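You operate a simulated robot arm through the tools that you are given. There is no shell and no other tool. Be economical: measure what you need, move in short steps, check, and stop when the job is done.

The job below is to be done with a simulated robot arm. You get a single attempt, and the scene is never put back.

TASK
Get the top of the potato crate ready for work. At the end: the beige wooden sign is on the top of the potato crate; the beige sand board is on the top of the potato crate; the vent dial is turned to half open; whatever was shut is shut again. Leave all else as you found it, and nothing knocked over (what rides in a drawer may roll over).
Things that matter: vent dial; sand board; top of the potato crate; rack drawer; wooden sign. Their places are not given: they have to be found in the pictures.

Only the result counts: the job must be done as asked and must still hold three seconds after the hand-in. Knocking over, shifting, dropping, spilling or breaking anything else fails it.

THE ROBOT
A 7-joint arm with a two-finger parallel gripper, fixed in place. Base frame: the origin is at the foot of the arm, x ahead of it, y to its left, z up. Readings come in mm, rad, newtons and seconds.
Its first joint turns from -1.152 to 1.152 rad. Payload 2.4 kg.
The tool frame sits at the grasp point between the pads (the TCP): z along the fingers, y along the line on which they close. The tips reach 30 mm beyond it. Largest opening 94 mm; finger width 28, thickness 10; the body of the gripper, 50 by 96 mm, starts 55 mm behind the TCP.
Orientation is told as [roll, pitch, yaw] about the base's x, y, z axes, in that order, counted from this pose: with the fingers straight down and closing along the base's y, the tool's x points along the base's -x, its y along +y and its z along -z.

THE INTERFACE
- The arm moves only by the tool move_arm. Its argument "moves" is a list of rows, each an object of numbers (a shift or turn left out is 0, a gripper value left out holds the last): "ax", "ay", "az": the turn, a rotation vector about the tool's x, y, z in units of 120 degrees (1.0 is 120 degrees); "x", "y", "z": the shift along the tool's x, y, z in units of 200 mm (1.0 is 200 mm); "jaw": the gripper command, from -1 (fully open) to 1 (shut), values between in proportion. In form: [{"ax": .., "ay": .., "az": .., "x": .., "y": .., "z": .., "jaw": ..}, ...]. A call has 1 to 8 rows; each row is the pose to reach, as a shift and turn from the pose commanded when the call began, along the tool's axes at that moment. A call with a number of a shift or a turn outside -1 to 1 is refused whole. Rows are played at 5 a second. More than 50 mm and 0.15 rad between two rows, or a gripper value outside its range, and nothing of the call is played. Where a pose cannot be reached the arm comes as near as it can. A force on the tool above 40 N (or 10 N above the force at the start of the call, whichever is more), or a blocked arm, ends the call early, and 0.2 s more pass. The fingers move at their own pace (about 153 mm/s each) and stop on an object; they squeeze with about 44 N. The grip force told is the motor's: it shows also when the fingers shut on nothing. Time passes only in rows, and 0.2 s behind the last, so rows that repeat a pose let the fingers close. It gives the time, the measured TCP pose, the force on the tool (base axes), the opening and the grip force at its end, in the units of the frame above (readings bear some noise), and new pictures: "show" is both (left out), scene, wrist or none.
- Cameras (640 x 400 px; columns grow to the right, rows downward): "scene" is fixed at [14.5, 461.4, 1437.1]; the picture's right is [-0.92, -0.39, 0.00], its down [-0.24, 0.57, -0.78] and it looks along [0.31, -0.72, -0.62] (base axes); focal length 299 px, centre (320, 200). "wrist" rides on the gripper at [-37, 0, -58] in the tool frame; the picture's right is [0.00, -1.00, 0.00], its down [0.97, 0.00, -0.24] and it looks along [0.24, 0.00, 0.97] (tool axes); focal length 218 px, centre (320, 200).
- locate(camera, pixels): for up to 12 pixels [column, row] of the newest picture of that camera ("zoom" is the newest enlarged one), the place [x, y, z] in the base frame of the surface seen there, good to about 2 mm. No time passes.
- close_up(camera, box): a new picture of the part [left, top, right, bottom] of that camera's present view, enlarged. No time passes.
- sign_off(): hands the job in; it is judged then, once.

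Work in short steps. Measure before you move; look again where a grasp or a placing could have gone wrong, and mend it. You have 80 turns and 150 pictures in all, those below and enlarged ones among them. Open the gripper and draw the arm clear of the work before you hand the job in, unless the task says otherwise; then end with one line.

The tools are called as a command line: name --argument value ..., lists and objects as JSON in quotes. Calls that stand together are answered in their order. move_arm: Moves the arm, as the interface text tells. Its arguments: {"type":"object","properties":{"moves":{"type":"array","items":{"type":"object","properties":{"ax":{"type":"number"},"ay":{"type":"number"},"az":{"type":"number"},"x":{"type":"number"},"y":{"type":"number"},"z":{"type":"number"},"jaw":{"type":"number"}}}},"show":{"type":"string","enum":["both","scene","wrist","none"]}},"required":["moves"]} The other tools are called the same way: locate (camera, pixels) gives the place of the surface under pixels of a picture; close_up (camera, box) takes an enlarged picture of a part of a camera's view; sign_off () hands the job in.

At the start:

```text
time: 0.0
tool_pos: [385.2, -249.0, 1196.4]
tool_rot: [0.0, 0.0, 0.0]
force: [-0.8, 0.0, -1.1]
finger_gap: 94.1
finger_force: 0.1
```

scene: 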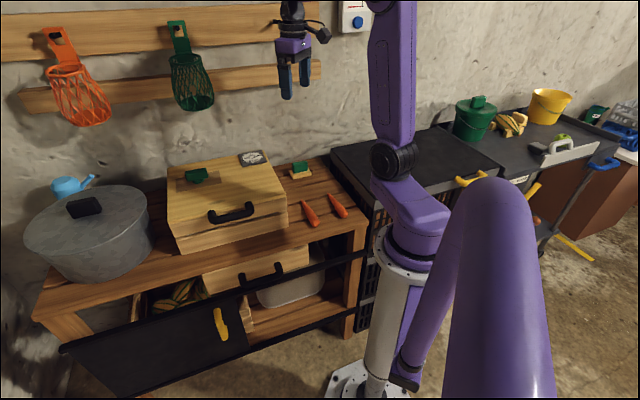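
wrist: 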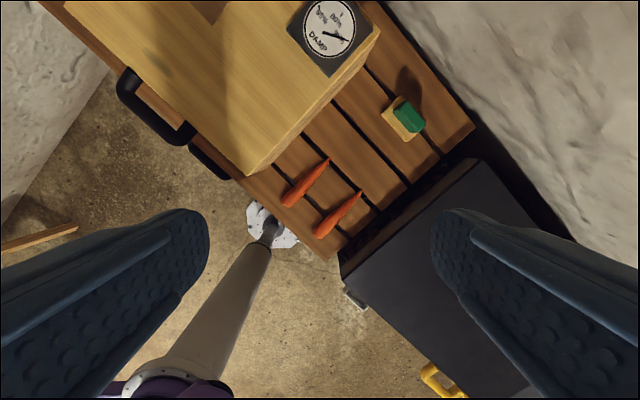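

I start by enlarging the parts of the scene that matter: the crate at left-centre (225,200), and the right-hand bench.

close_up --camera "scene" --box '[140, 130, 380, 280]'

close_up --camera "scene" --box '[420, 70, 640, 210]'

close_up --camera "scene" --box '[20, 230, 380, 400]'

close_up --camera "wrist" --box '[120, 0, 480, 260]'

```text
2.67 times, centred on (260, 205) of scene
```

zoom: 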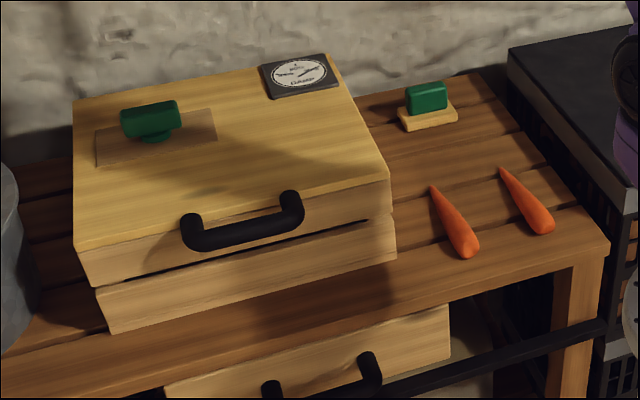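

```text
2.86 times, centred on (530, 140) of scene
```

zoom: 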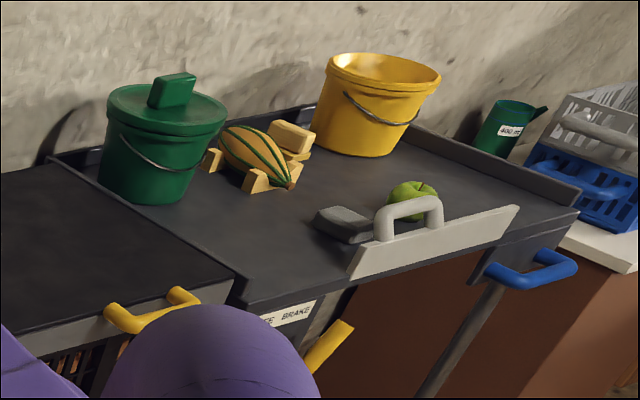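

```text
1.78 times, centred on (200, 315) of scene
```

zoom: 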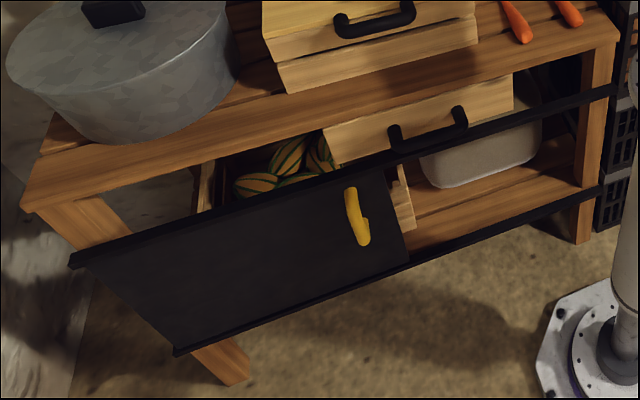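

```text
1.54 times, centred on (300, 130) of wrist
```

zoom: 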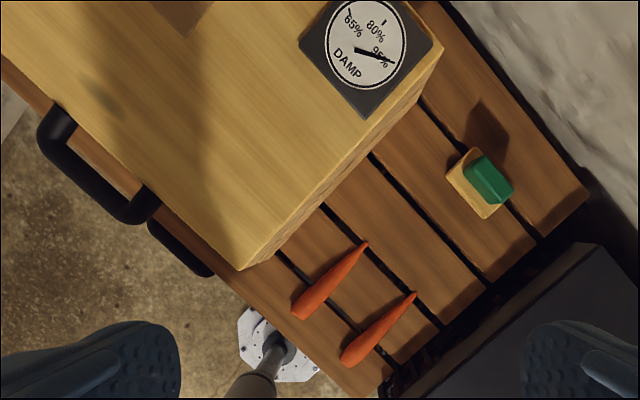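

I look closer at the wall box at (355,18), the black slatted thing by the arm at (430,160), the far right, and measure some key points.

close_up --camera "scene" --box '[310, 0, 410, 62]'

close_up --camera "scene" --box '[440, 130, 640, 255]'

locate --camera "scene" --pixels '[[355, 20], [230, 212], [195, 174], [250, 158], [300, 170], [310, 213], [338, 205], [400, 150], [470, 180], [190, 190], [260, 270], [85, 208]]'

locate --camera "wrist" --pixels '[[270, 100], [330, 35], [405, 117], [388, 122], [305, 185], [340, 215], [430, 260], [160, 110], [220, 165], [210, 10], [440, 380]]'

```text
6.40 times, centred on (360, 31) of scene
```

zoom: 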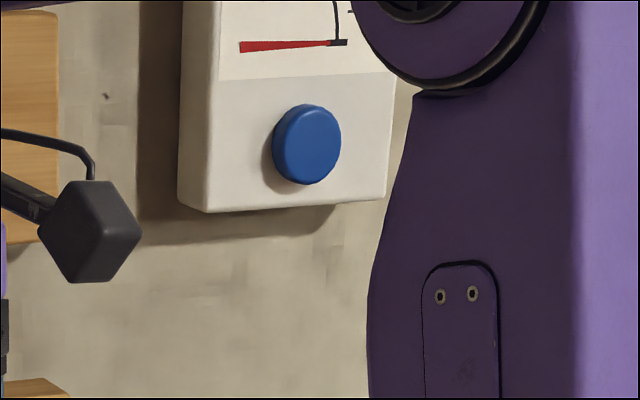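

```text
3.20 times, centred on (540, 192) of scene
```

zoom: 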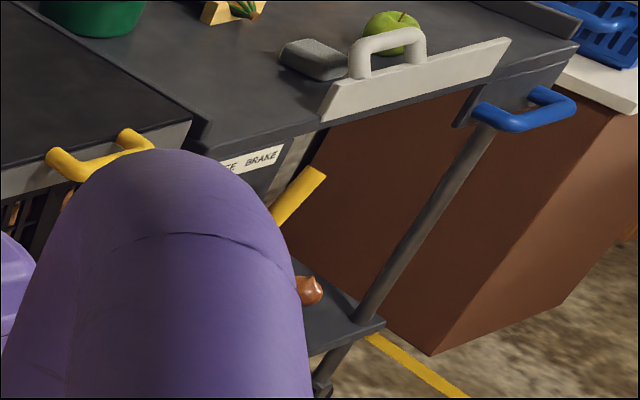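

```text
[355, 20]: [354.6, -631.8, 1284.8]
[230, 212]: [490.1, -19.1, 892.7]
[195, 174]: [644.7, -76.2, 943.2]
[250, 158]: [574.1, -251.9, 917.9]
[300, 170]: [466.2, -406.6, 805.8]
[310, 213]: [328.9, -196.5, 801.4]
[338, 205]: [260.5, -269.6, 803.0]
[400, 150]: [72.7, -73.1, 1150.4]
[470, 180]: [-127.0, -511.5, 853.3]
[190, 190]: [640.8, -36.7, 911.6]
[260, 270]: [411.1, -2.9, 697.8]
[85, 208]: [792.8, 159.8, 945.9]
```

```text
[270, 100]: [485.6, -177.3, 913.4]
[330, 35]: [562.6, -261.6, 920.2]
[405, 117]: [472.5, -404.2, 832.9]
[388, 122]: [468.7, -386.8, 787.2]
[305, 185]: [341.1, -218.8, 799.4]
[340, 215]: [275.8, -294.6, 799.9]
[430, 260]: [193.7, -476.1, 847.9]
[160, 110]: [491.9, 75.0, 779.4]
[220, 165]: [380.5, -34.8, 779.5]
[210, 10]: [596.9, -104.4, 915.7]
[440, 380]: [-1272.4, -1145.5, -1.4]
```

The wall box at (355,20) carries a blue knob and a pointer scale: it's likely the vent dial. I measure the wall plane, knob, black top, trolley items and edges of the wooden box.

locate --camera "scene" --pixels '[[240, 120], [345, 120], [470, 60], [357, 22], [345, 28], [368, 28], [350, 160], [440, 135], [490, 165], [570, 155], [480, 110], [615, 125]]'

locate --camera "wrist" --pixels '[[468, 165], [350, 270], [620, 330], [470, 128], [325, 255], [245, 172], [375, 28], [295, 20], [333, 72], [500, 60], [195, 10], [60, 5]]'

```text
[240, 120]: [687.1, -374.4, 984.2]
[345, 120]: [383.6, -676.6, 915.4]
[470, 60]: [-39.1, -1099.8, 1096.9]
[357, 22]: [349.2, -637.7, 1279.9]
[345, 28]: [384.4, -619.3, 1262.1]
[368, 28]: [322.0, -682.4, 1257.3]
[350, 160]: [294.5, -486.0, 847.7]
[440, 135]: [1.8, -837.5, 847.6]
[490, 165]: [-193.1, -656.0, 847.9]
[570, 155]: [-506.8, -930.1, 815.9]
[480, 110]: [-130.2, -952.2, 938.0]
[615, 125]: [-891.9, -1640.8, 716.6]
```

```text
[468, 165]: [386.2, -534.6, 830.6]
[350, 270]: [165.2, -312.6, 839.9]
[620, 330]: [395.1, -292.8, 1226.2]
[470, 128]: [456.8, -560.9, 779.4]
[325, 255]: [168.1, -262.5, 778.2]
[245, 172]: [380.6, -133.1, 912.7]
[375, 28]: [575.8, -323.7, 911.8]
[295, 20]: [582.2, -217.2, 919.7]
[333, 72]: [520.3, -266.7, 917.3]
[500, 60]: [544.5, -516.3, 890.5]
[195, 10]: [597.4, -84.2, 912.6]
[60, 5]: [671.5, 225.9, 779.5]
```

The wall plane is x−y≈1061, so everything stands at 45° to the base; the black top is at z≈848, bench top ≈779. I turn the hand 45° so the camera looks square to the wall, and pull back for a wider view.

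move_arm --moves '[{"az": 0.0625, "x": 0.1}, {"az": 0.125, "x": 0.2}, {"az": 0.1875, "x": 0.3}, {"az": 0.25, "x": 0.4}, {"az": 0.3125, "x": 0.5}, {"az": 0.375, "x": 0.6}, {"az": 0.375, "x": 0.65}]' --show "wrist"

```text
time: 1.6
tool_pos: [255.1, -249.5, 1197.1]
tool_rot: [-0.001, 0.002, -0.786]
force: [0.3, 0.5, -0.4]
finger_gap: 94.0
finger_force: 0.0
```

wrist: 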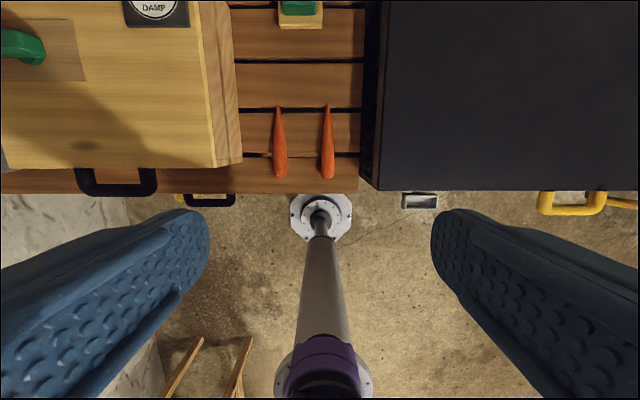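

Now I tilt the hand about 55° towards the wall to see the wall dial and the far parts.

move_arm --moves '[{"ay": -0.065}, {"ay": -0.13}, {"ay": -0.195}, {"ay": -0.26}, {"ay": -0.325}, {"ay": -0.39}, {"ay": -0.455}, {"ay": -0.5}]'

```text
time: 3.4
tool_pos: [270.2, -236.9, 1177.6]
tool_rot: [0.057, -0.832, -0.784]
force: [-1.0, -1.3, 0.4]
finger_gap: 94.0
finger_force: 0.1
out of reach, approached as far as the arm can: row 7, 8
```

scene: 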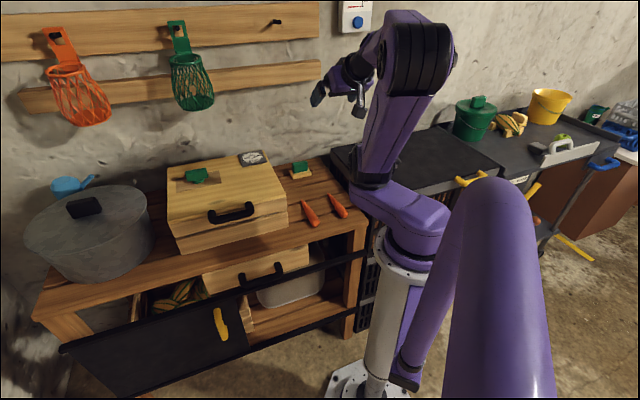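
wrist: 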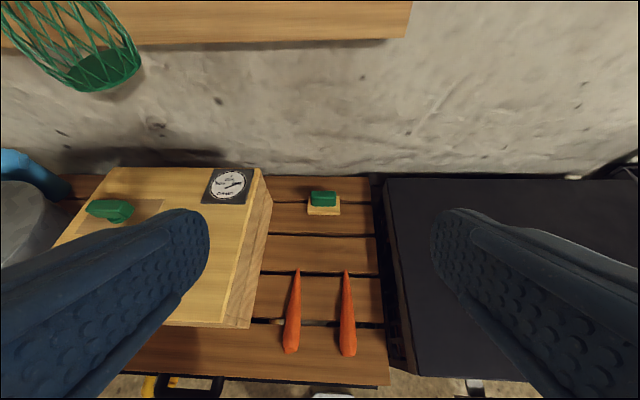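

The wall box is now unobstructed in the scene view at (355,17); I enlarge it, and the crate/bench front.

close_up --camera "scene" --box '[325, 0, 389, 40]'

close_up --camera "scene" --box '[160, 140, 320, 240]'

close_up --camera "scene" --box '[110, 230, 380, 400]'

```text
10.00 times, centred on (357, 20) of scene
```

zoom: 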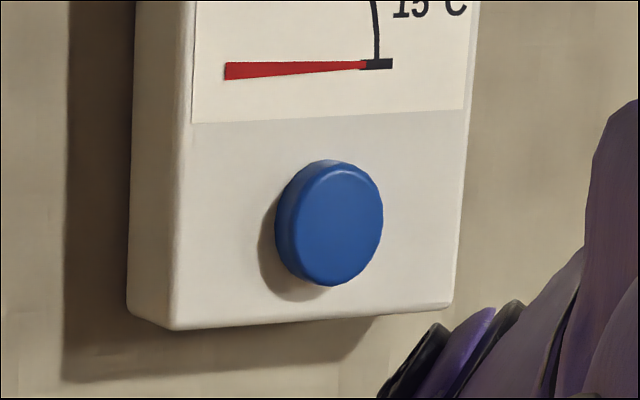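

```text
4.00 times, centred on (240, 190) of scene
```

zoom: 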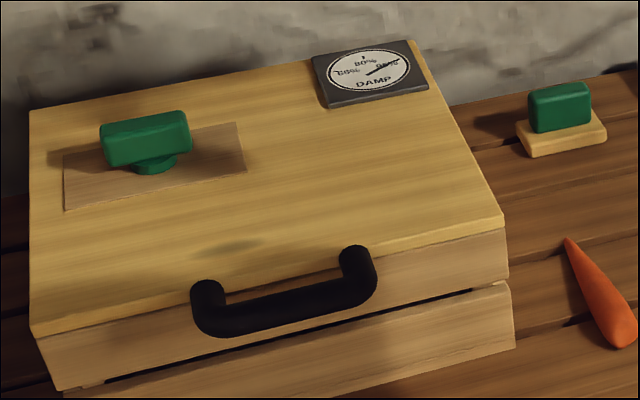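

```text
2.35 times, centred on (245, 315) of scene
```

zoom: 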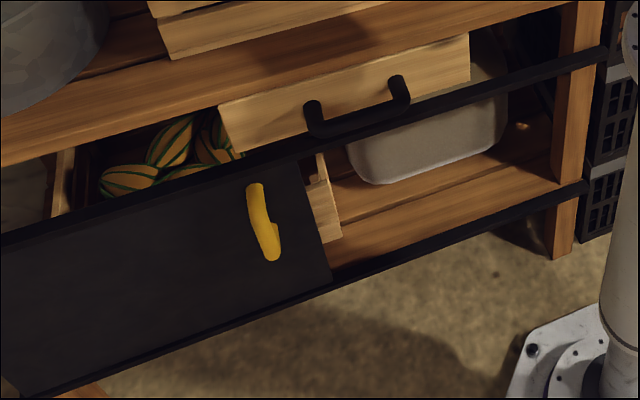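

The wall box is a thermostat with a push button (15 °C), so probably a decoy; the green knob on a tan plate at (195,174) on the wooden box may be the vent dial. I straighten the hand again and will look from above.

move_arm --moves '[{"ay": 0.065}, {"ay": 0.13}, {"ay": 0.195}, {"ay": 0.26}, {"ay": 0.325}, {"ay": 0.397}]' --show "none"

```text
time: 4.8
tool_pos: [254.5, -250.1, 1196.3]
tool_rot: [0.0, -0.213, -0.786]
force: [-0.2, -0.1, -0.4]
finger_gap: 94.0
finger_force: 0.2
```

move_arm --moves '[{"ay": 0.05, "y": 0.2}, {"ay": 0.103, "y": 0.4}, {"ay": 0.103, "y": 0.6}, {"ay": 0.103, "y": 0.8}, {"ay": 0.103, "y": 1.0}]' --show "wrist"

```text
time: 6.0
tool_pos: [396.1, -106.0, 1197.0]
tool_rot: [0.002, -0.001, -0.784]
force: [-0.8, 0.0, 0.7]
finger_gap: 93.9
finger_force: 0.1
```

wrist: 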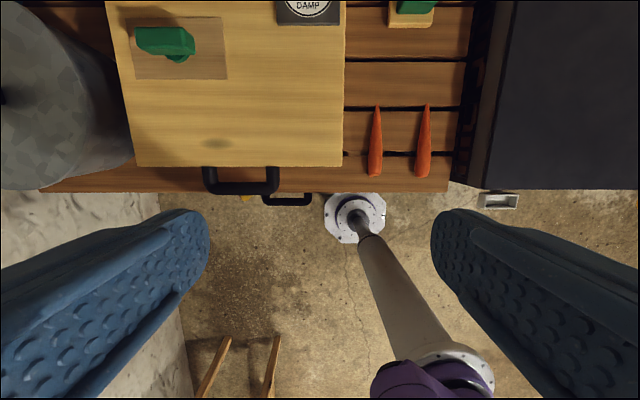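

Now I move towards the wall by 150 mm for a better top view of the box and the green items.

move_arm --moves '[{"x": -0.2}, {"x": -0.4}, {"x": -0.6}, {"x": -0.75}]' --show "wrist"

close_up --camera "wrist" --box '[80, 0, 480, 250]'

```text
time: 7.0
tool_pos: [502.1, -211.5, 1197.8]
tool_rot: [0.0, -0.001, -0.788]
force: [-0.4, 0.4, 0.4]
finger_gap: 93.8
finger_force: 0.1
```

wrist: 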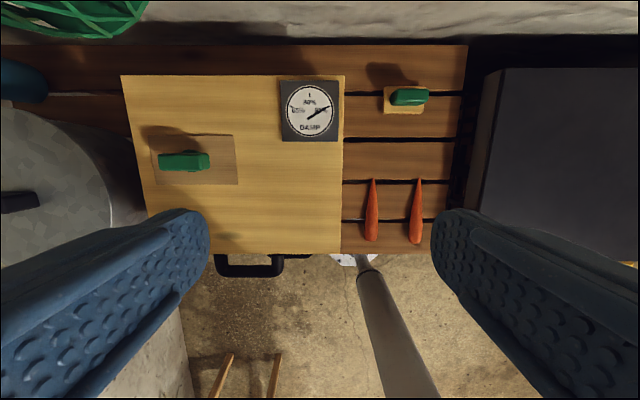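

```text
1.60 times, centred on (280, 125) of wrist
```

zoom: 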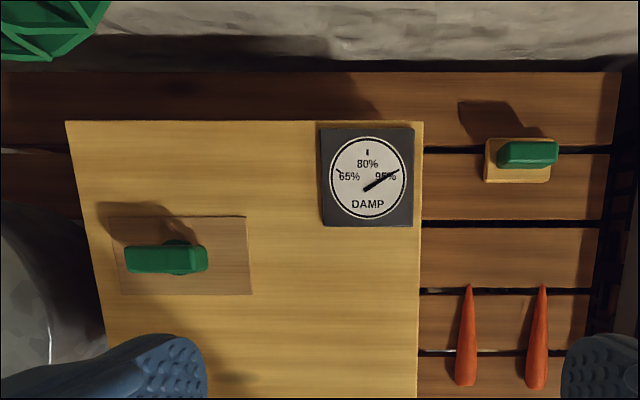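

I measure the knob, its plate and the second green-and-beige thing, and enlarge the knob.

close_up --camera "wrist" --box '[130, 110, 258, 190]'

close_up --camera "wrist" --box '[350, 60, 446, 120]'

locate --camera "wrist" --pixels '[[162, 162], [208, 160], [184, 161], [152, 137], [237, 184], [386, 110], [422, 112], [391, 98], [428, 98], [342, 250], [122, 76], [344, 77]]'

```text
5.00 times, centred on (194, 150) of wrist
```

zoom: 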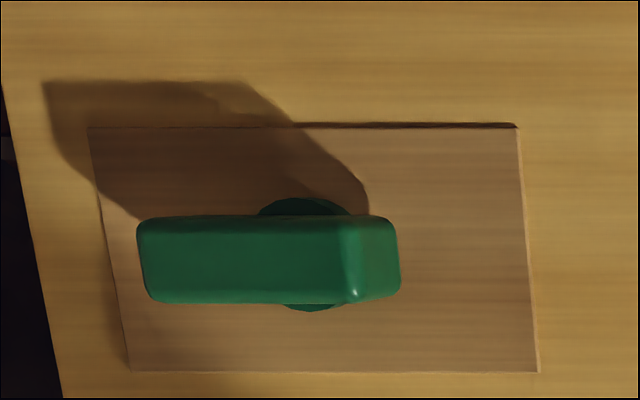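

```text
6.67 times, centred on (398, 90) of wrist
```

zoom: 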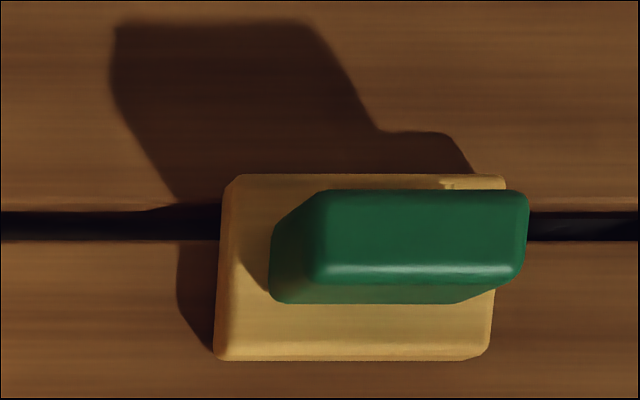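

```text
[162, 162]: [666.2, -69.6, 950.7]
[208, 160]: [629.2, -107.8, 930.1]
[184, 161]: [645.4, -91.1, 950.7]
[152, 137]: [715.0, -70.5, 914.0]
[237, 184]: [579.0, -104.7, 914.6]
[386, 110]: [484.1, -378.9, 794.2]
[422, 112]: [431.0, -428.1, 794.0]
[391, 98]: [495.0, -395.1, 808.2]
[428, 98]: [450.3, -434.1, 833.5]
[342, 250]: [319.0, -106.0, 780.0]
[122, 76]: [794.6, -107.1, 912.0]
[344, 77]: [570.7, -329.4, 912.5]
```

The green bar on a tan inset plate looks like a knob on the box top, but no scale is shown. I go back to look at the front of the black crate and the bench front from lower down.

move_arm --moves '[{"x": 0.15, "y": -0.15}, {"x": 0.3, "y": -0.3}, {"x": 0.45, "y": -0.45}, {"x": 0.6, "y": -0.6}, {"x": 0.75, "y": -0.75}, {"x": 0.9, "y": -0.9}, {"x": 1.0, "y": -1.0}]' --show "none"

move_arm --moves '[{"x": 0.15, "z": 0.15}, {"x": 0.3, "z": 0.3}, {"x": 0.45, "z": 0.45}, {"x": 0.6, "z": 0.6}, {"x": 0.6, "z": 0.75}, {"x": 0.6, "z": 0.9}]'

```text
time: 8.6
tool_pos: [218.4, -214.5, 1195.8]
tool_rot: [0.0, 0.0, -0.784]
force: [-0.3, 0.2, 0.1]
finger_gap: 94.1
finger_force: 0.0
```

```text
time: 10.0
tool_pos: [138.4, -127.1, 1017.3]
tool_rot: [-0.001, -0.001, -0.76]
force: [-4.9, 0.1, 0.6]
finger_gap: 94.2
finger_force: 0.0
out of reach, approached as far as the arm can: row 3
```

scene: 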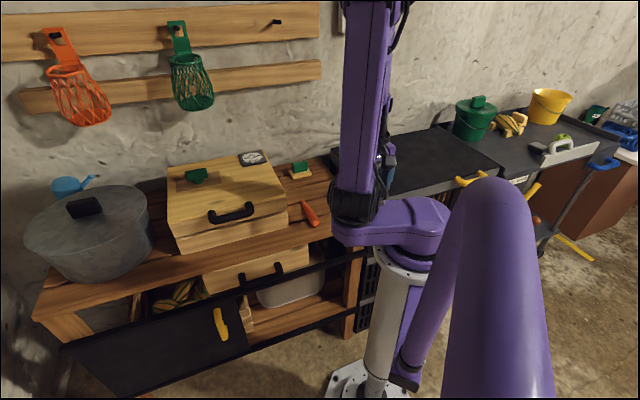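
wrist: 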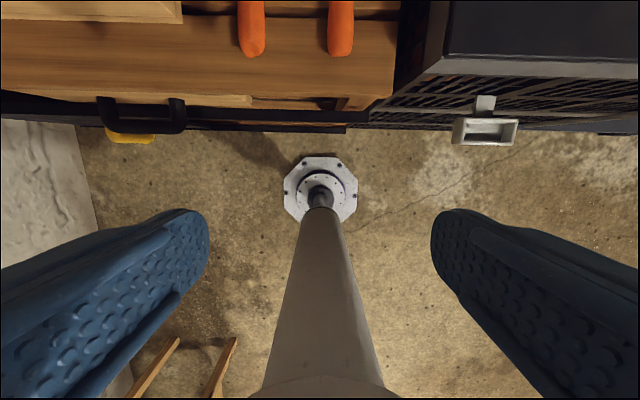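

I now tilt the hand to look at the fronts of the crate and bench.

move_arm --moves '[{"ay": -0.06}, {"ay": -0.12}, {"ay": -0.18}, {"ay": -0.24}, {"ay": -0.3}, {"ay": -0.36}, {"ay": -0.42}, {"ay": -0.48}]' --show "wrist"

```text
time: 11.8
tool_pos: [263.4, -192.1, 1040.1]
tool_rot: [-0.003, -1.006, -0.782]
force: [-0.3, -0.7, -0.2]
finger_gap: 93.9
finger_force: 0.0
out of reach, approached as far as the arm can: row 2, 3, 4, 5, 6, 7, 8
```

wrist: 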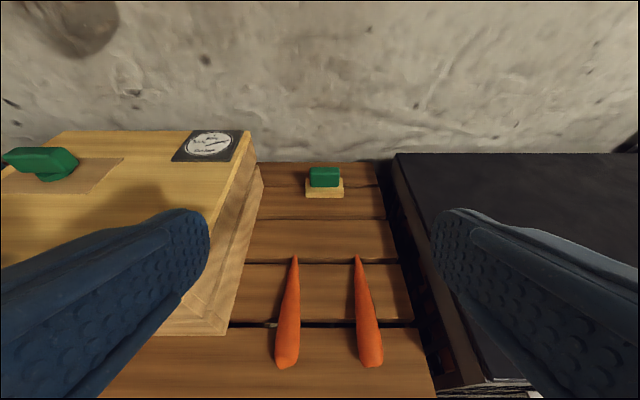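

Now I shift left along the bench front (+v, tool y) for a frontal view of the wooden box and the rack drawer.

move_arm --moves '[{"y": 0.2}, {"y": 0.4}, {"y": 0.6}, {"y": 0.8}, {"y": 1.0}]' --show "none"

move_arm --moves '[{"y": 0.2}, {"y": 0.4}, {"y": 0.4}]'

```text
time: 13.0
tool_pos: [306.7, -174.5, 1058.4]
tool_rot: [0.006, -1.004, -0.785]
force: [0.2, 0.6, 0.7]
finger_gap: 94.1
finger_force: 0.0
out of reach, approached as far as the arm can: row 1, 2, 3, 4, 5
```

```text
time: 13.8
tool_pos: [311.8, -178.5, 1059.8]
tool_rot: [0.003, -1.005, -0.784]
force: [-0.8, -0.9, -0.4]
finger_gap: 93.7
finger_force: 0.1
out of reach, approached as far as the arm can: row 1, 2, 3
```

scene: 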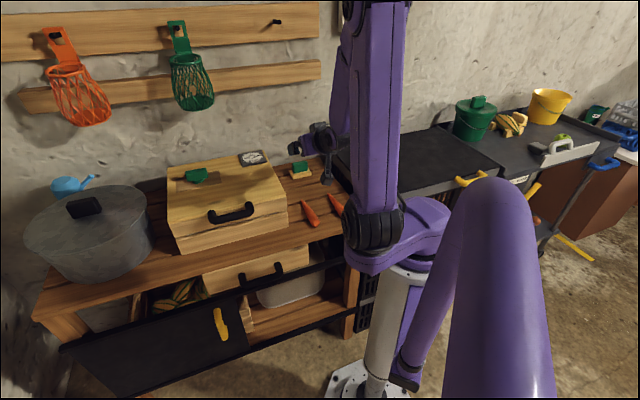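
wrist: 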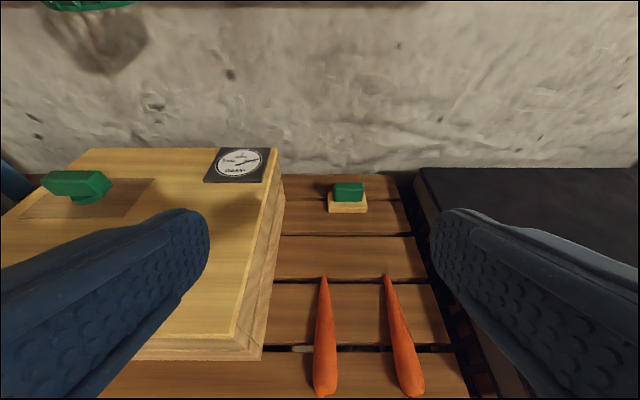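

Tilting so close in isn't reachable. I level the hand again and go back to where the crate's front and the grey piece were visible.

move_arm --moves '[{"ay": 0.065, "y": -0.2}, {"ay": 0.13, "y": -0.4}, {"ay": 0.195, "y": -0.6}, {"ay": 0.26, "y": -0.8}, {"ay": 0.325, "y": -1.0}, {"ay": 0.39, "y": -1.0}, {"ay": 0.455, "y": -1.0}, {"ay": 0.48, "y": -1.0}]' --show "none"

move_arm --moves '[{"y": -0.2, "z": -0.2}, {"y": -0.4, "z": -0.4}, {"y": -0.6, "z": -0.6}, {"y": -0.8, "z": -0.6}]' --show "wrist"

```text
time: 15.6
tool_pos: [167.0, -317.8, 1059.7]
tool_rot: [-0.001, 0.002, -0.784]
force: [-0.4, -0.1, 0.2]
finger_gap: 94.0
finger_force: 0.1
```

```text
refused: row 1 steps farther than a row can; nothing moved
```

move_arm --moves '[{"x": 0.2}, {"x": 0.4}, {"x": 0.6}]'

close_up --camera "wrist" --box '[160, 0, 640, 300]'

```text
time: 16.4
tool_pos: [85.1, -232.7, 1060.7]
tool_rot: [0.001, -0.001, -0.785]
force: [0.1, 0.3, 0.1]
finger_gap: 94.1
finger_force: 0.0
```

scene: 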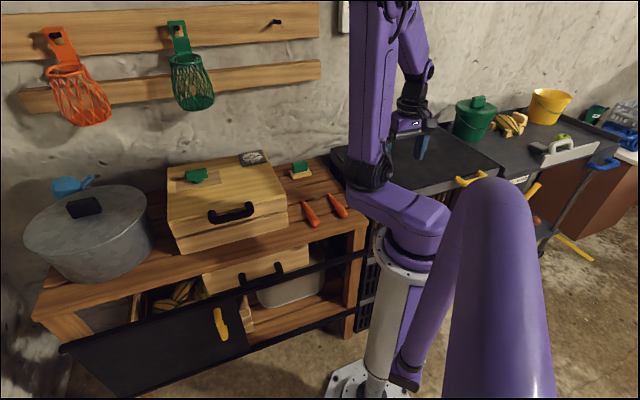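
wrist: 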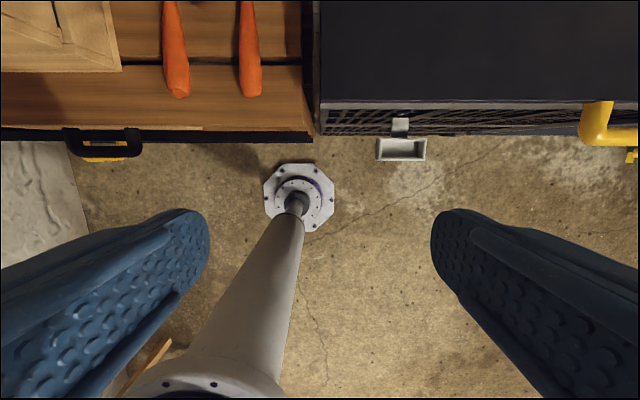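

```text
1.33 times, centred on (400, 150) of wrist
```

zoom: 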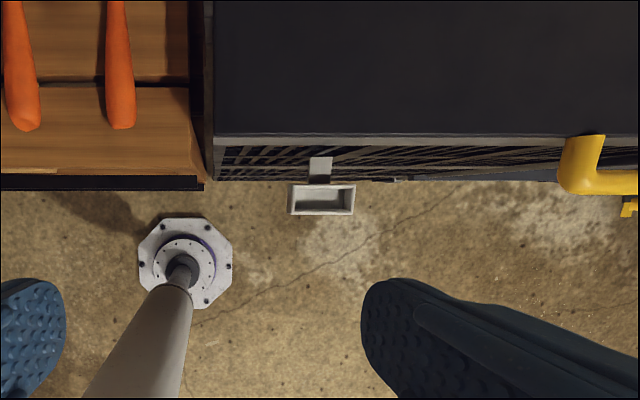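

I measure the grey pull and crate front, the drawer front and handle, the rails and the sliding door.

locate --camera "wrist" --pixels '[[402, 126], [380, 150], [425, 150], [330, 112], [330, 132], [600, 130], [100, 152], [200, 135], [100, 130]]'

locate --camera "scene" --pixels '[[300, 250], [210, 275], [245, 285], [275, 273], [300, 268], [220, 322], [340, 262], [150, 340], [178, 292], [290, 290], [232, 215], [248, 312]]'

close_up --camera "scene" --box '[195, 225, 355, 325]'

close_up --camera "scene" --box '[335, 230, 415, 380]'

```text
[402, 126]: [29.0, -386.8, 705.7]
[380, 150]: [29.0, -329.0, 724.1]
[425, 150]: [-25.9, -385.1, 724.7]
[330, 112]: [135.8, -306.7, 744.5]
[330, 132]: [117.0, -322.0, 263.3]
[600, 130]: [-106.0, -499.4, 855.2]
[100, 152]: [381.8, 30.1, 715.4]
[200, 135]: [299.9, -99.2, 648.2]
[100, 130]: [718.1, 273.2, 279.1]
```

```text
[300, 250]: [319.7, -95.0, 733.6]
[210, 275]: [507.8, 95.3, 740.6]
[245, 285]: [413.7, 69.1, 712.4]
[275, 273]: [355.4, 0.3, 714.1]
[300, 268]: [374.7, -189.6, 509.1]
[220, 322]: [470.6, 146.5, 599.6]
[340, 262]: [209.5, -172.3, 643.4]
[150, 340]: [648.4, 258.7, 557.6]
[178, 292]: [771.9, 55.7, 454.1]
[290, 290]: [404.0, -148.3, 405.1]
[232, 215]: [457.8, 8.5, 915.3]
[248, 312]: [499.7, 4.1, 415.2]
```

```text
4.00 times, centred on (275, 275) of scene
```

zoom: 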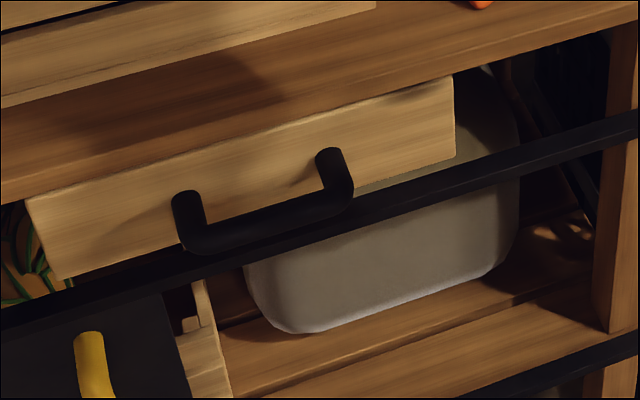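

```text
2.67 times, centred on (375, 305) of scene
```

zoom: 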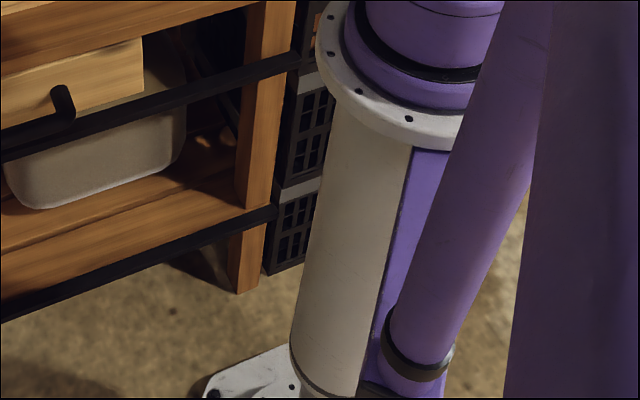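

I enlarge the grey pull on the crate front for a decision on what it is.

close_up --camera "wrist" --box '[345, 95, 457, 165]'

close_up --camera "scene" --box '[450, 160, 530, 210]'

```text
5.71 times, centred on (401, 130) of wrist
```

zoom: 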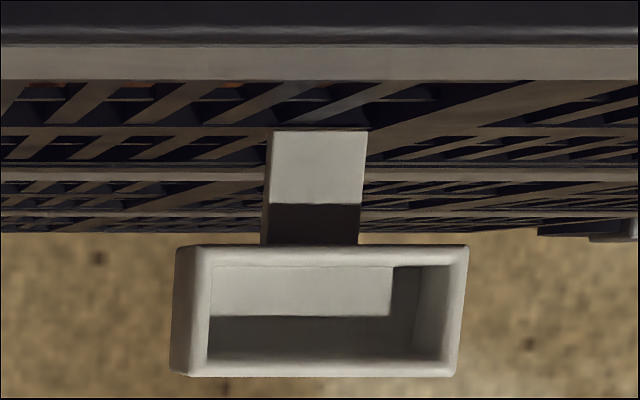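

```text
8.00 times, centred on (490, 185) of scene
```

zoom: 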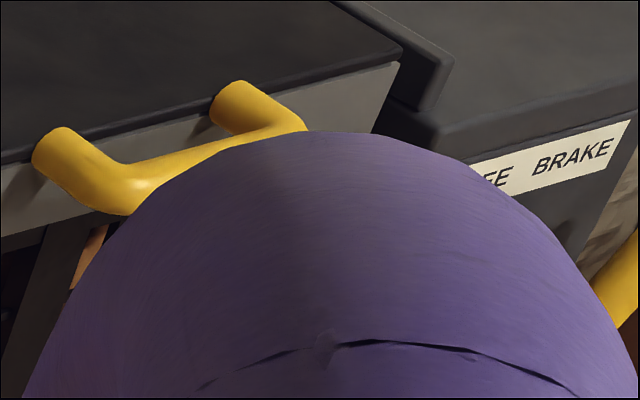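

The grey piece is just an empty open holder on the black (potato) crate. I fly to a close view above the green knob on the wooden box, staying high.

move_arm --moves '[{"y": 0.2}, {"y": 0.4}, {"y": 0.6}, {"y": 0.8}, {"y": 1.0}]' --show "none"

move_arm --moves '[{"y": 0.15, "x": -0.15}, {"y": 0.3, "x": -0.3}, {"y": 0.45, "x": -0.45}, {"y": 0.6, "x": -0.6}, {"y": 0.75, "x": -0.75}, {"y": 0.9, "x": -0.9}, {"y": 1.0, "x": -1.0}]' --show "none"

move_arm --moves '[{"y": 0.16, "x": -0.16}, {"y": 0.32, "x": -0.3}, {"y": 0.45, "x": -0.48}]' --show "wrist"

```text
time: 17.6
tool_pos: [225.1, -90.7, 1063.1]
tool_rot: [0.001, 0.001, -0.787]
force: [0.5, -0.6, 0.2]
finger_gap: 93.7
finger_force: 0.0
```

```text
time: 19.2
tool_pos: [507.5, -89.8, 1060.8]
tool_rot: [0.0, 0.0, -0.783]
force: [0.4, 0.3, 1.0]
finger_gap: 93.9
finger_force: 0.1
```

```text
time: 20.0
tool_pos: [638.4, -93.6, 1062.5]
tool_rot: [-0.002, 0.003, -0.787]
force: [0.1, 0.1, 0.0]
finger_gap: 94.1
finger_force: 0.0
```

wrist: 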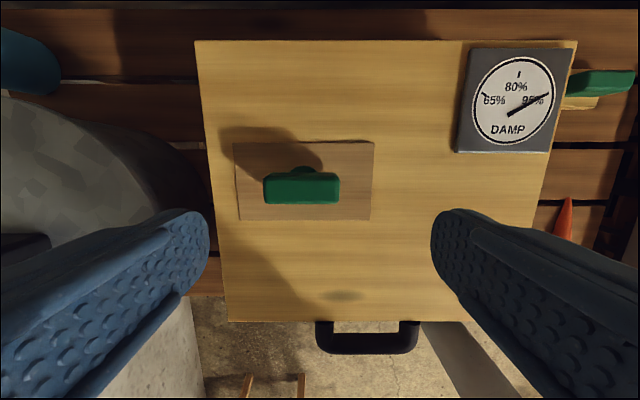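

close_up --camera "wrist" --box '[224, 130, 384, 230]'

close_up --camera "wrist" --box '[448, 40, 592, 130]'

locate --camera "wrist" --pixels '[[230, 310], [340, 322], [525, 280], [350, 295], [300, 175], [368, 340], [380, 180], [355, 160], [268, 188], [335, 188], [500, 130], [330, 210]]'

```text
4.00 times, centred on (304, 180) of wrist
```

zoom: 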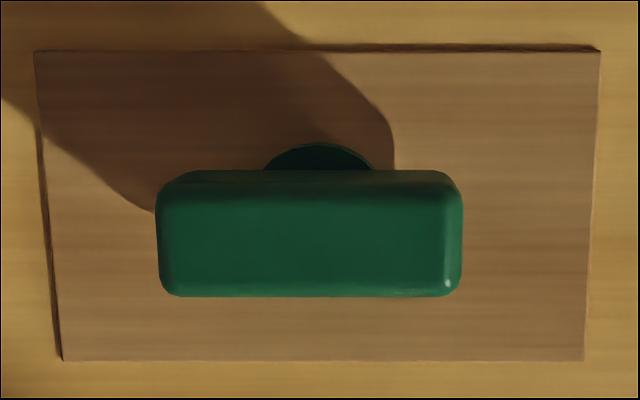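

```text
4.44 times, centred on (520, 85) of wrist
```

zoom: 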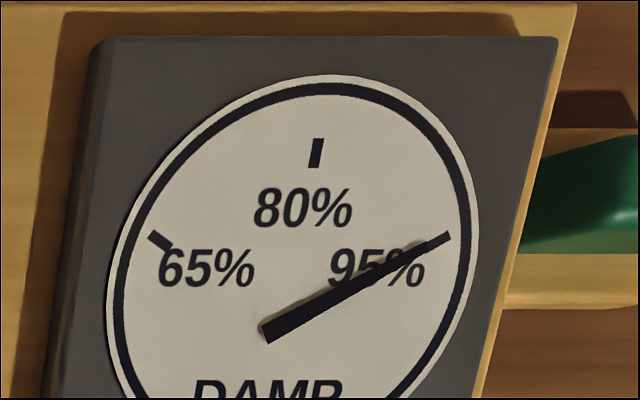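

```text
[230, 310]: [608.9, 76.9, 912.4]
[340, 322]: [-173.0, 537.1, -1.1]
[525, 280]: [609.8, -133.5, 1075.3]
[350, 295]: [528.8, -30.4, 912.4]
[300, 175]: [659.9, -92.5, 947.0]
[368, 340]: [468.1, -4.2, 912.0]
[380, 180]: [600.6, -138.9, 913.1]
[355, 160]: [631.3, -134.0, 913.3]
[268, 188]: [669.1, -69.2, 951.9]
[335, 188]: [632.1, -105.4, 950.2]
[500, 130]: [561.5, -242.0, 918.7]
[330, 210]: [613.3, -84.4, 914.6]
```

The tan plate is a separate board with small gaps, no scale; it could as well be a lift-out hatch. The wall unit must be checked for being a vent dial, so I fly over to look at it squarely with the wrist camera.

move_arm --moves '[{"y": -0.15, "z": -0.15}, {"y": -0.3, "z": -0.3}, {"y": -0.45, "z": -0.45}, {"y": -0.6, "z": -0.6}, {"y": -0.75, "z": -0.75}, {"y": -0.9, "z": -0.9}, {"y": -1.0, "z": -1.0}]' --show "none"

move_arm --moves '[{"y": -0.2, "x": 0.05}, {"y": -0.4, "x": 0.1}, {"y": -0.6, "x": 0.15}, {"y": -0.8, "x": 0.2}, {"y": -1.0, "x": 0.3}]' --show "none"

move_arm --moves '[{"y": -0.08, "ay": -0.06}, {"y": -0.16, "ay": -0.12}, {"y": -0.24, "ay": -0.18}, {"y": -0.32, "ay": -0.24}, {"y": -0.4, "ay": -0.3}, {"y": -0.48, "ay": -0.36}, {"y": -0.56, "ay": -0.42}, {"y": -0.65, "ay": -0.48}]'

```text
time: 21.6
tool_pos: [496.4, -235.8, 1262.0]
tool_rot: [-0.002, 0.001, -0.785]
force: [0.0, 0.6, -0.6]
finger_gap: 94.0
finger_force: 0.1
```

```text
time: 22.8
tool_pos: [313.6, -333.2, 1258.0]
tool_rot: [0.0, 0.0, -0.784]
force: [-0.1, -0.5, 0.6]
finger_gap: 94.3
finger_force: 0.1
```

```text
time: 24.6
tool_pos: [222.0, -427.8, 1262.0]
tool_rot: [-0.001, -1.007, -0.784]
force: [0.6, 0.2, 0.1]
finger_gap: 93.8
finger_force: 0.1
```

scene: 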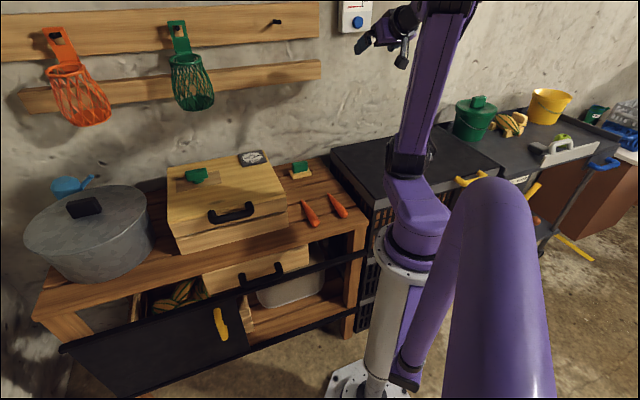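
wrist: 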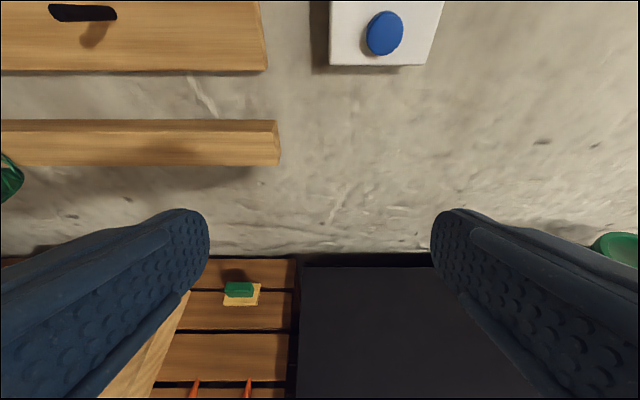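

Reached; I tilt a further ~35° to bring the wall unit at (385,30) into full view.

move_arm --moves '[{"ay": -0.065}, {"ay": -0.13}, {"ay": -0.195}, {"ay": -0.26}, {"ay": -0.3}]' --show "wrist"

close_up --camera "wrist" --box '[260, 0, 500, 150]'

```text
time: 25.8
tool_pos: [219.6, -427.6, 1259.5]
tool_rot: [-3.13, -1.505, 2.342]
force: [0.1, 0.0, 0.1]
finger_gap: 94.3
finger_force: 0.0
```

wrist: 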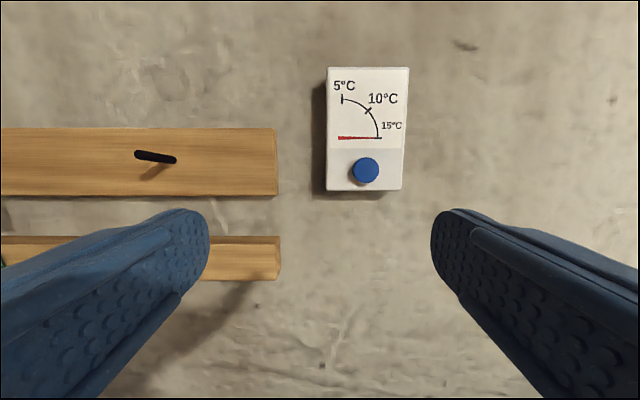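

```text
2.67 times, centred on (380, 75) of wrist
```

zoom: 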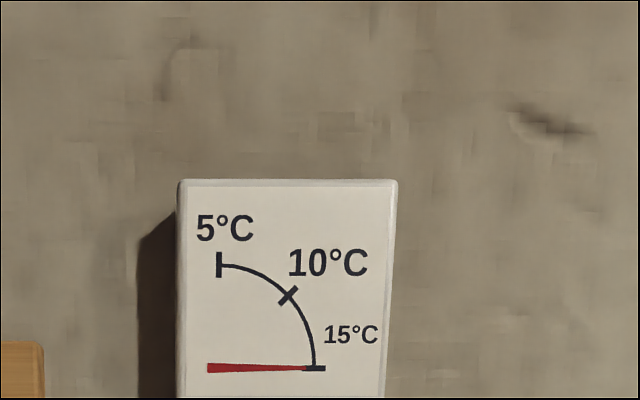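

The wall unit is a thermometer/thermostat (5/10/15 °C) with a blue button; nothing says vent. I return upright and first open the rack drawer to see what is in it.

move_arm --moves '[{"ay": 0.065}, {"ay": 0.13}, {"ay": 0.195}, {"ay": 0.26}, {"ay": 0.325}, {"ay": 0.39}]' --show "none"

move_arm --moves '[{"ay": 0.065, "y": 0.15}, {"ay": 0.13, "y": 0.3}, {"ay": 0.195, "y": 0.45}, {"ay": 0.26, "y": 0.6}, {"ay": 0.325, "y": 0.75}, {"ay": 0.39, "y": 0.9}, {"ay": 0.39, "y": 1.0}]' --show "none"

```text
time: 27.2
tool_pos: [221.9, -427.6, 1259.2]
tool_rot: [0.0, -0.814, -0.787]
force: [0.0, 0.3, -0.6]
finger_gap: 93.8
finger_force: 0.1
```

```text
time: 28.8
tool_pos: [364.5, -286.6, 1259.9]
tool_rot: [-0.002, 0.002, -0.786]
force: [-0.3, 1.0, 0.4]
finger_gap: 94.1
finger_force: 0.0
```

I move over the drawer handle (u≈250, v≈296), turn the hand so the fingers close across the bar, and look.

move_arm --moves '[{"x": 0.15, "y": 0.17}, {"x": 0.3, "y": 0.34}, {"x": 0.45, "y": 0.5}, {"x": 0.6, "y": 0.66}, {"x": 0.75, "y": 0.82}, {"x": 0.9, "y": 0.95}, {"x": 1.0, "y": 1.0}]' --show "none"

move_arm --moves '[{"az": -0.07, "z": 0.15}, {"az": -0.14, "z": 0.3}, {"az": -0.21, "z": 0.45}, {"az": -0.28, "z": 0.6}, {"az": -0.35, "z": 0.75}, {"az": -0.42, "z": 0.9}, {"az": -0.49, "z": 1.0}, {"az": -0.56, "z": 1.0}]' --show "none"

move_arm --moves '[{"az": -0.07}, {"az": -0.14}, {"az": -0.19}]'

```text
time: 30.4
tool_pos: [362.5, -4.4, 1262.3]
tool_rot: [0.0, 0.0, -0.786]
force: [-0.1, -0.8, -0.4]
finger_gap: 94.4
finger_force: 0.0
```

```text
time: 32.2
tool_pos: [361.1, -2.6, 1061.6]
tool_rot: [0.001, 0.0, 0.39]
force: [0.6, 0.2, 0.0]
finger_gap: 93.9
finger_force: 0.1
```

```text
time: 33.0
tool_pos: [361.5, -4.3, 1060.9]
tool_rot: [0.0, -0.001, 0.789]
force: [1.0, -0.8, 0.3]
finger_gap: 94.2
finger_force: 0.0
```

scene: 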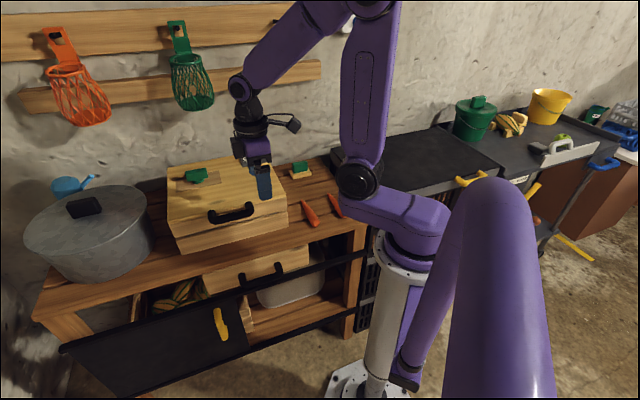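
wrist: 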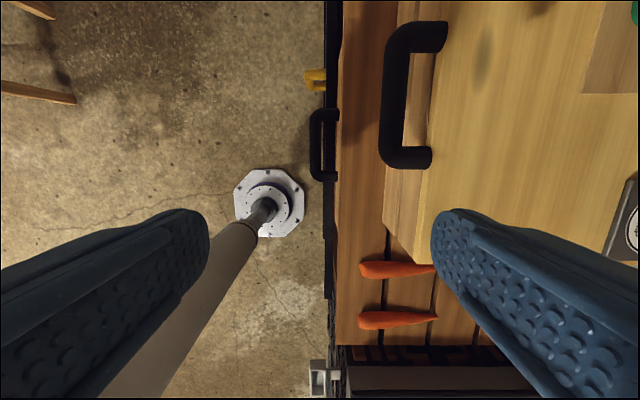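

The drawer handle shows at (317,145), the box handle at (400,95). I measure both.

locate --camera "wrist" --pixels '[[315, 125], [315, 160], [313, 145], [330, 113], [332, 176], [335, 145], [345, 145], [395, 95], [385, 95], [404, 95], [430, 155], [430, 30]]'

close_up --camera "wrist" --box '[270, 60, 430, 200]'

```text
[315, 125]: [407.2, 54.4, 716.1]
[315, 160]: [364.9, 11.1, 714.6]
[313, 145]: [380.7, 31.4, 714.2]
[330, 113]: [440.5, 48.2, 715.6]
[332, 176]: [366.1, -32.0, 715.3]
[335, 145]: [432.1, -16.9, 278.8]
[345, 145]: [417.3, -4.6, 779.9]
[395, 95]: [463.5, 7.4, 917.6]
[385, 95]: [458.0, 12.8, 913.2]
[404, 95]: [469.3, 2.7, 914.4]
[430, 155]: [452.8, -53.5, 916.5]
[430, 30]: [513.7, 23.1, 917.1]
```

```text
2.86 times, centred on (350, 130) of wrist
```

zoom: 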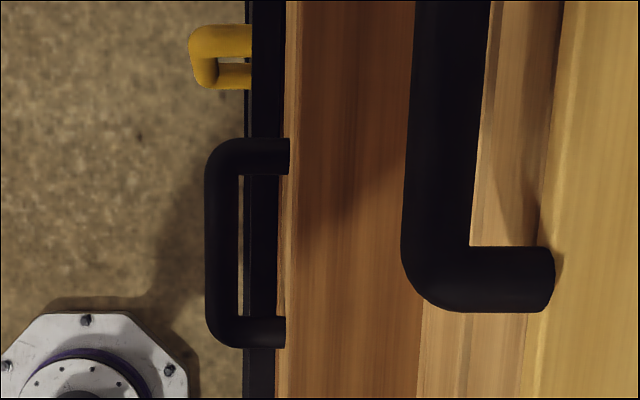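

Bar centre is at u≈250, v≈298, top z≈716. I half-close the fingers, shift over it and descend in two stages.

move_arm --moves '[{"x": -0.1, "y": 0.02, "jaw": -0.1}, {"x": -0.227, "y": 0.043}, {"x": -0.227, "y": 0.043, "z": 0.2}, {"x": -0.227, "y": 0.043, "z": 0.4}, {"x": -0.227, "y": 0.043, "z": 0.6}, {"x": -0.227, "y": 0.043, "z": 0.8}, {"x": -0.227, "y": 0.043, "z": 1.0}]'

```text
time: 34.6
tool_pos: [389.1, 35.1, 859.6]
tool_rot: [0.0, 0.001, 0.785]
force: [-0.1, -0.2, 1.0]
finger_gap: 51.6
finger_force: 0.1
```

scene: 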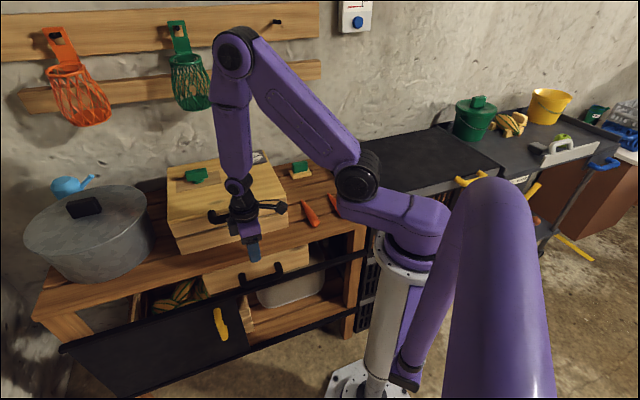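
wrist: 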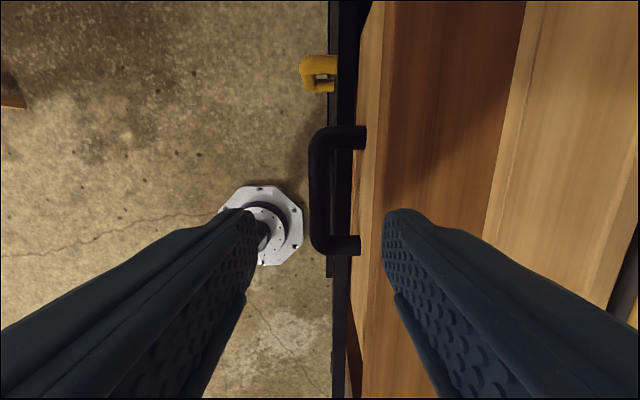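

move_arm --moves '[{"z": 0.2}, {"z": 0.4}, {"z": 0.6}, {"z": 0.69}]'

```text
time: 35.6
tool_pos: [389.3, 38.3, 724.5]
tool_rot: [-0.002, 0.0, 0.784]
force: [-3.8, -0.8, 18.4]
finger_gap: 52.0
finger_force: 0.0
stopped in row 4: the force on the tool passed its limit (the readings are from after the stop); the commanded pose is now the measured one
```

scene: 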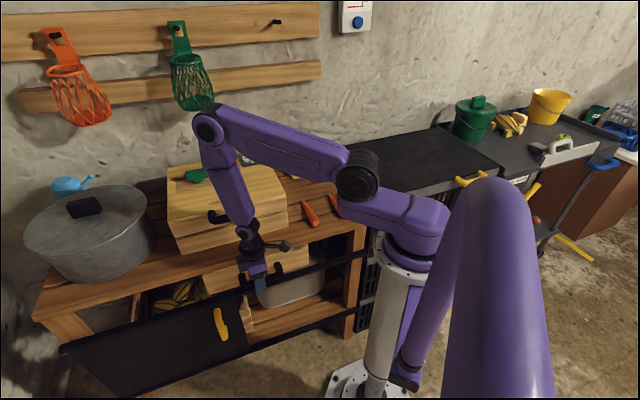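
wrist: 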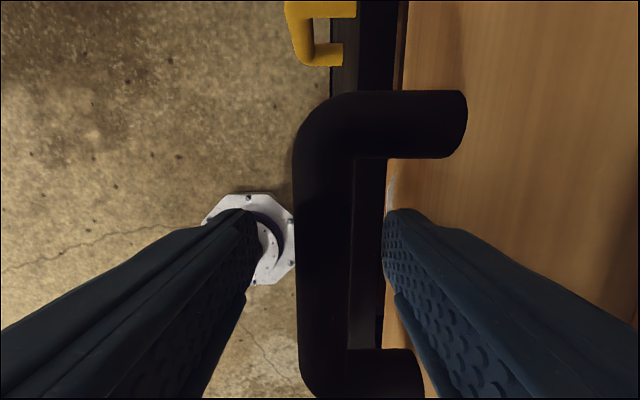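

Contact: probably the gripper body just met the bench edge (z≈779). I raise 7 mm and then close on the bar.

move_arm --moves '[{"z": -0.035}, {"z": -0.035, "y": -0.005, "jaw": 1.0}, {"z": -0.035, "y": -0.005}, {"z": -0.035, "y": -0.005}]'

```text
time: 36.6
tool_pos: [390.9, 37.4, 732.0]
tool_rot: [0.0, -0.003, 0.787]
force: [-1.8, 12.6, -7.2]
finger_gap: 21.5
finger_force: 45.0
```

scene: 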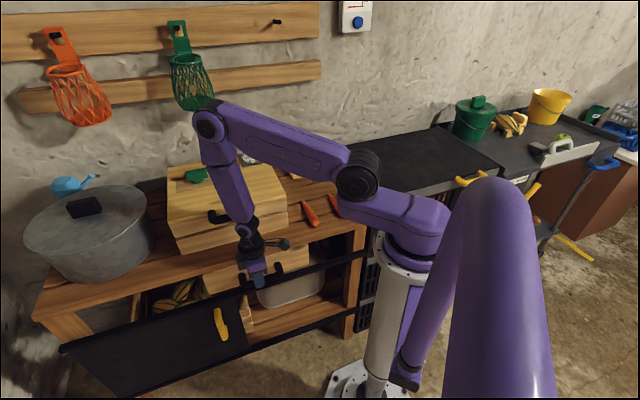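
wrist: 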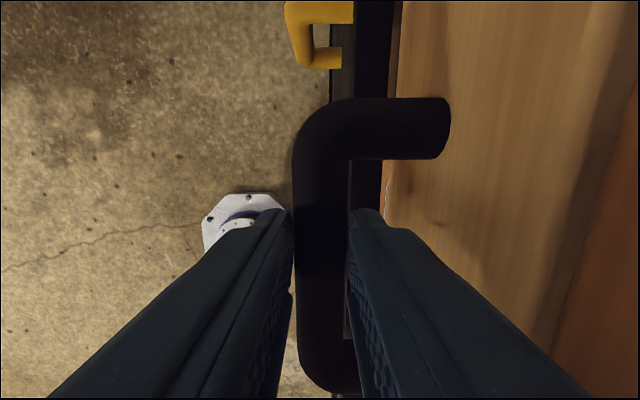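

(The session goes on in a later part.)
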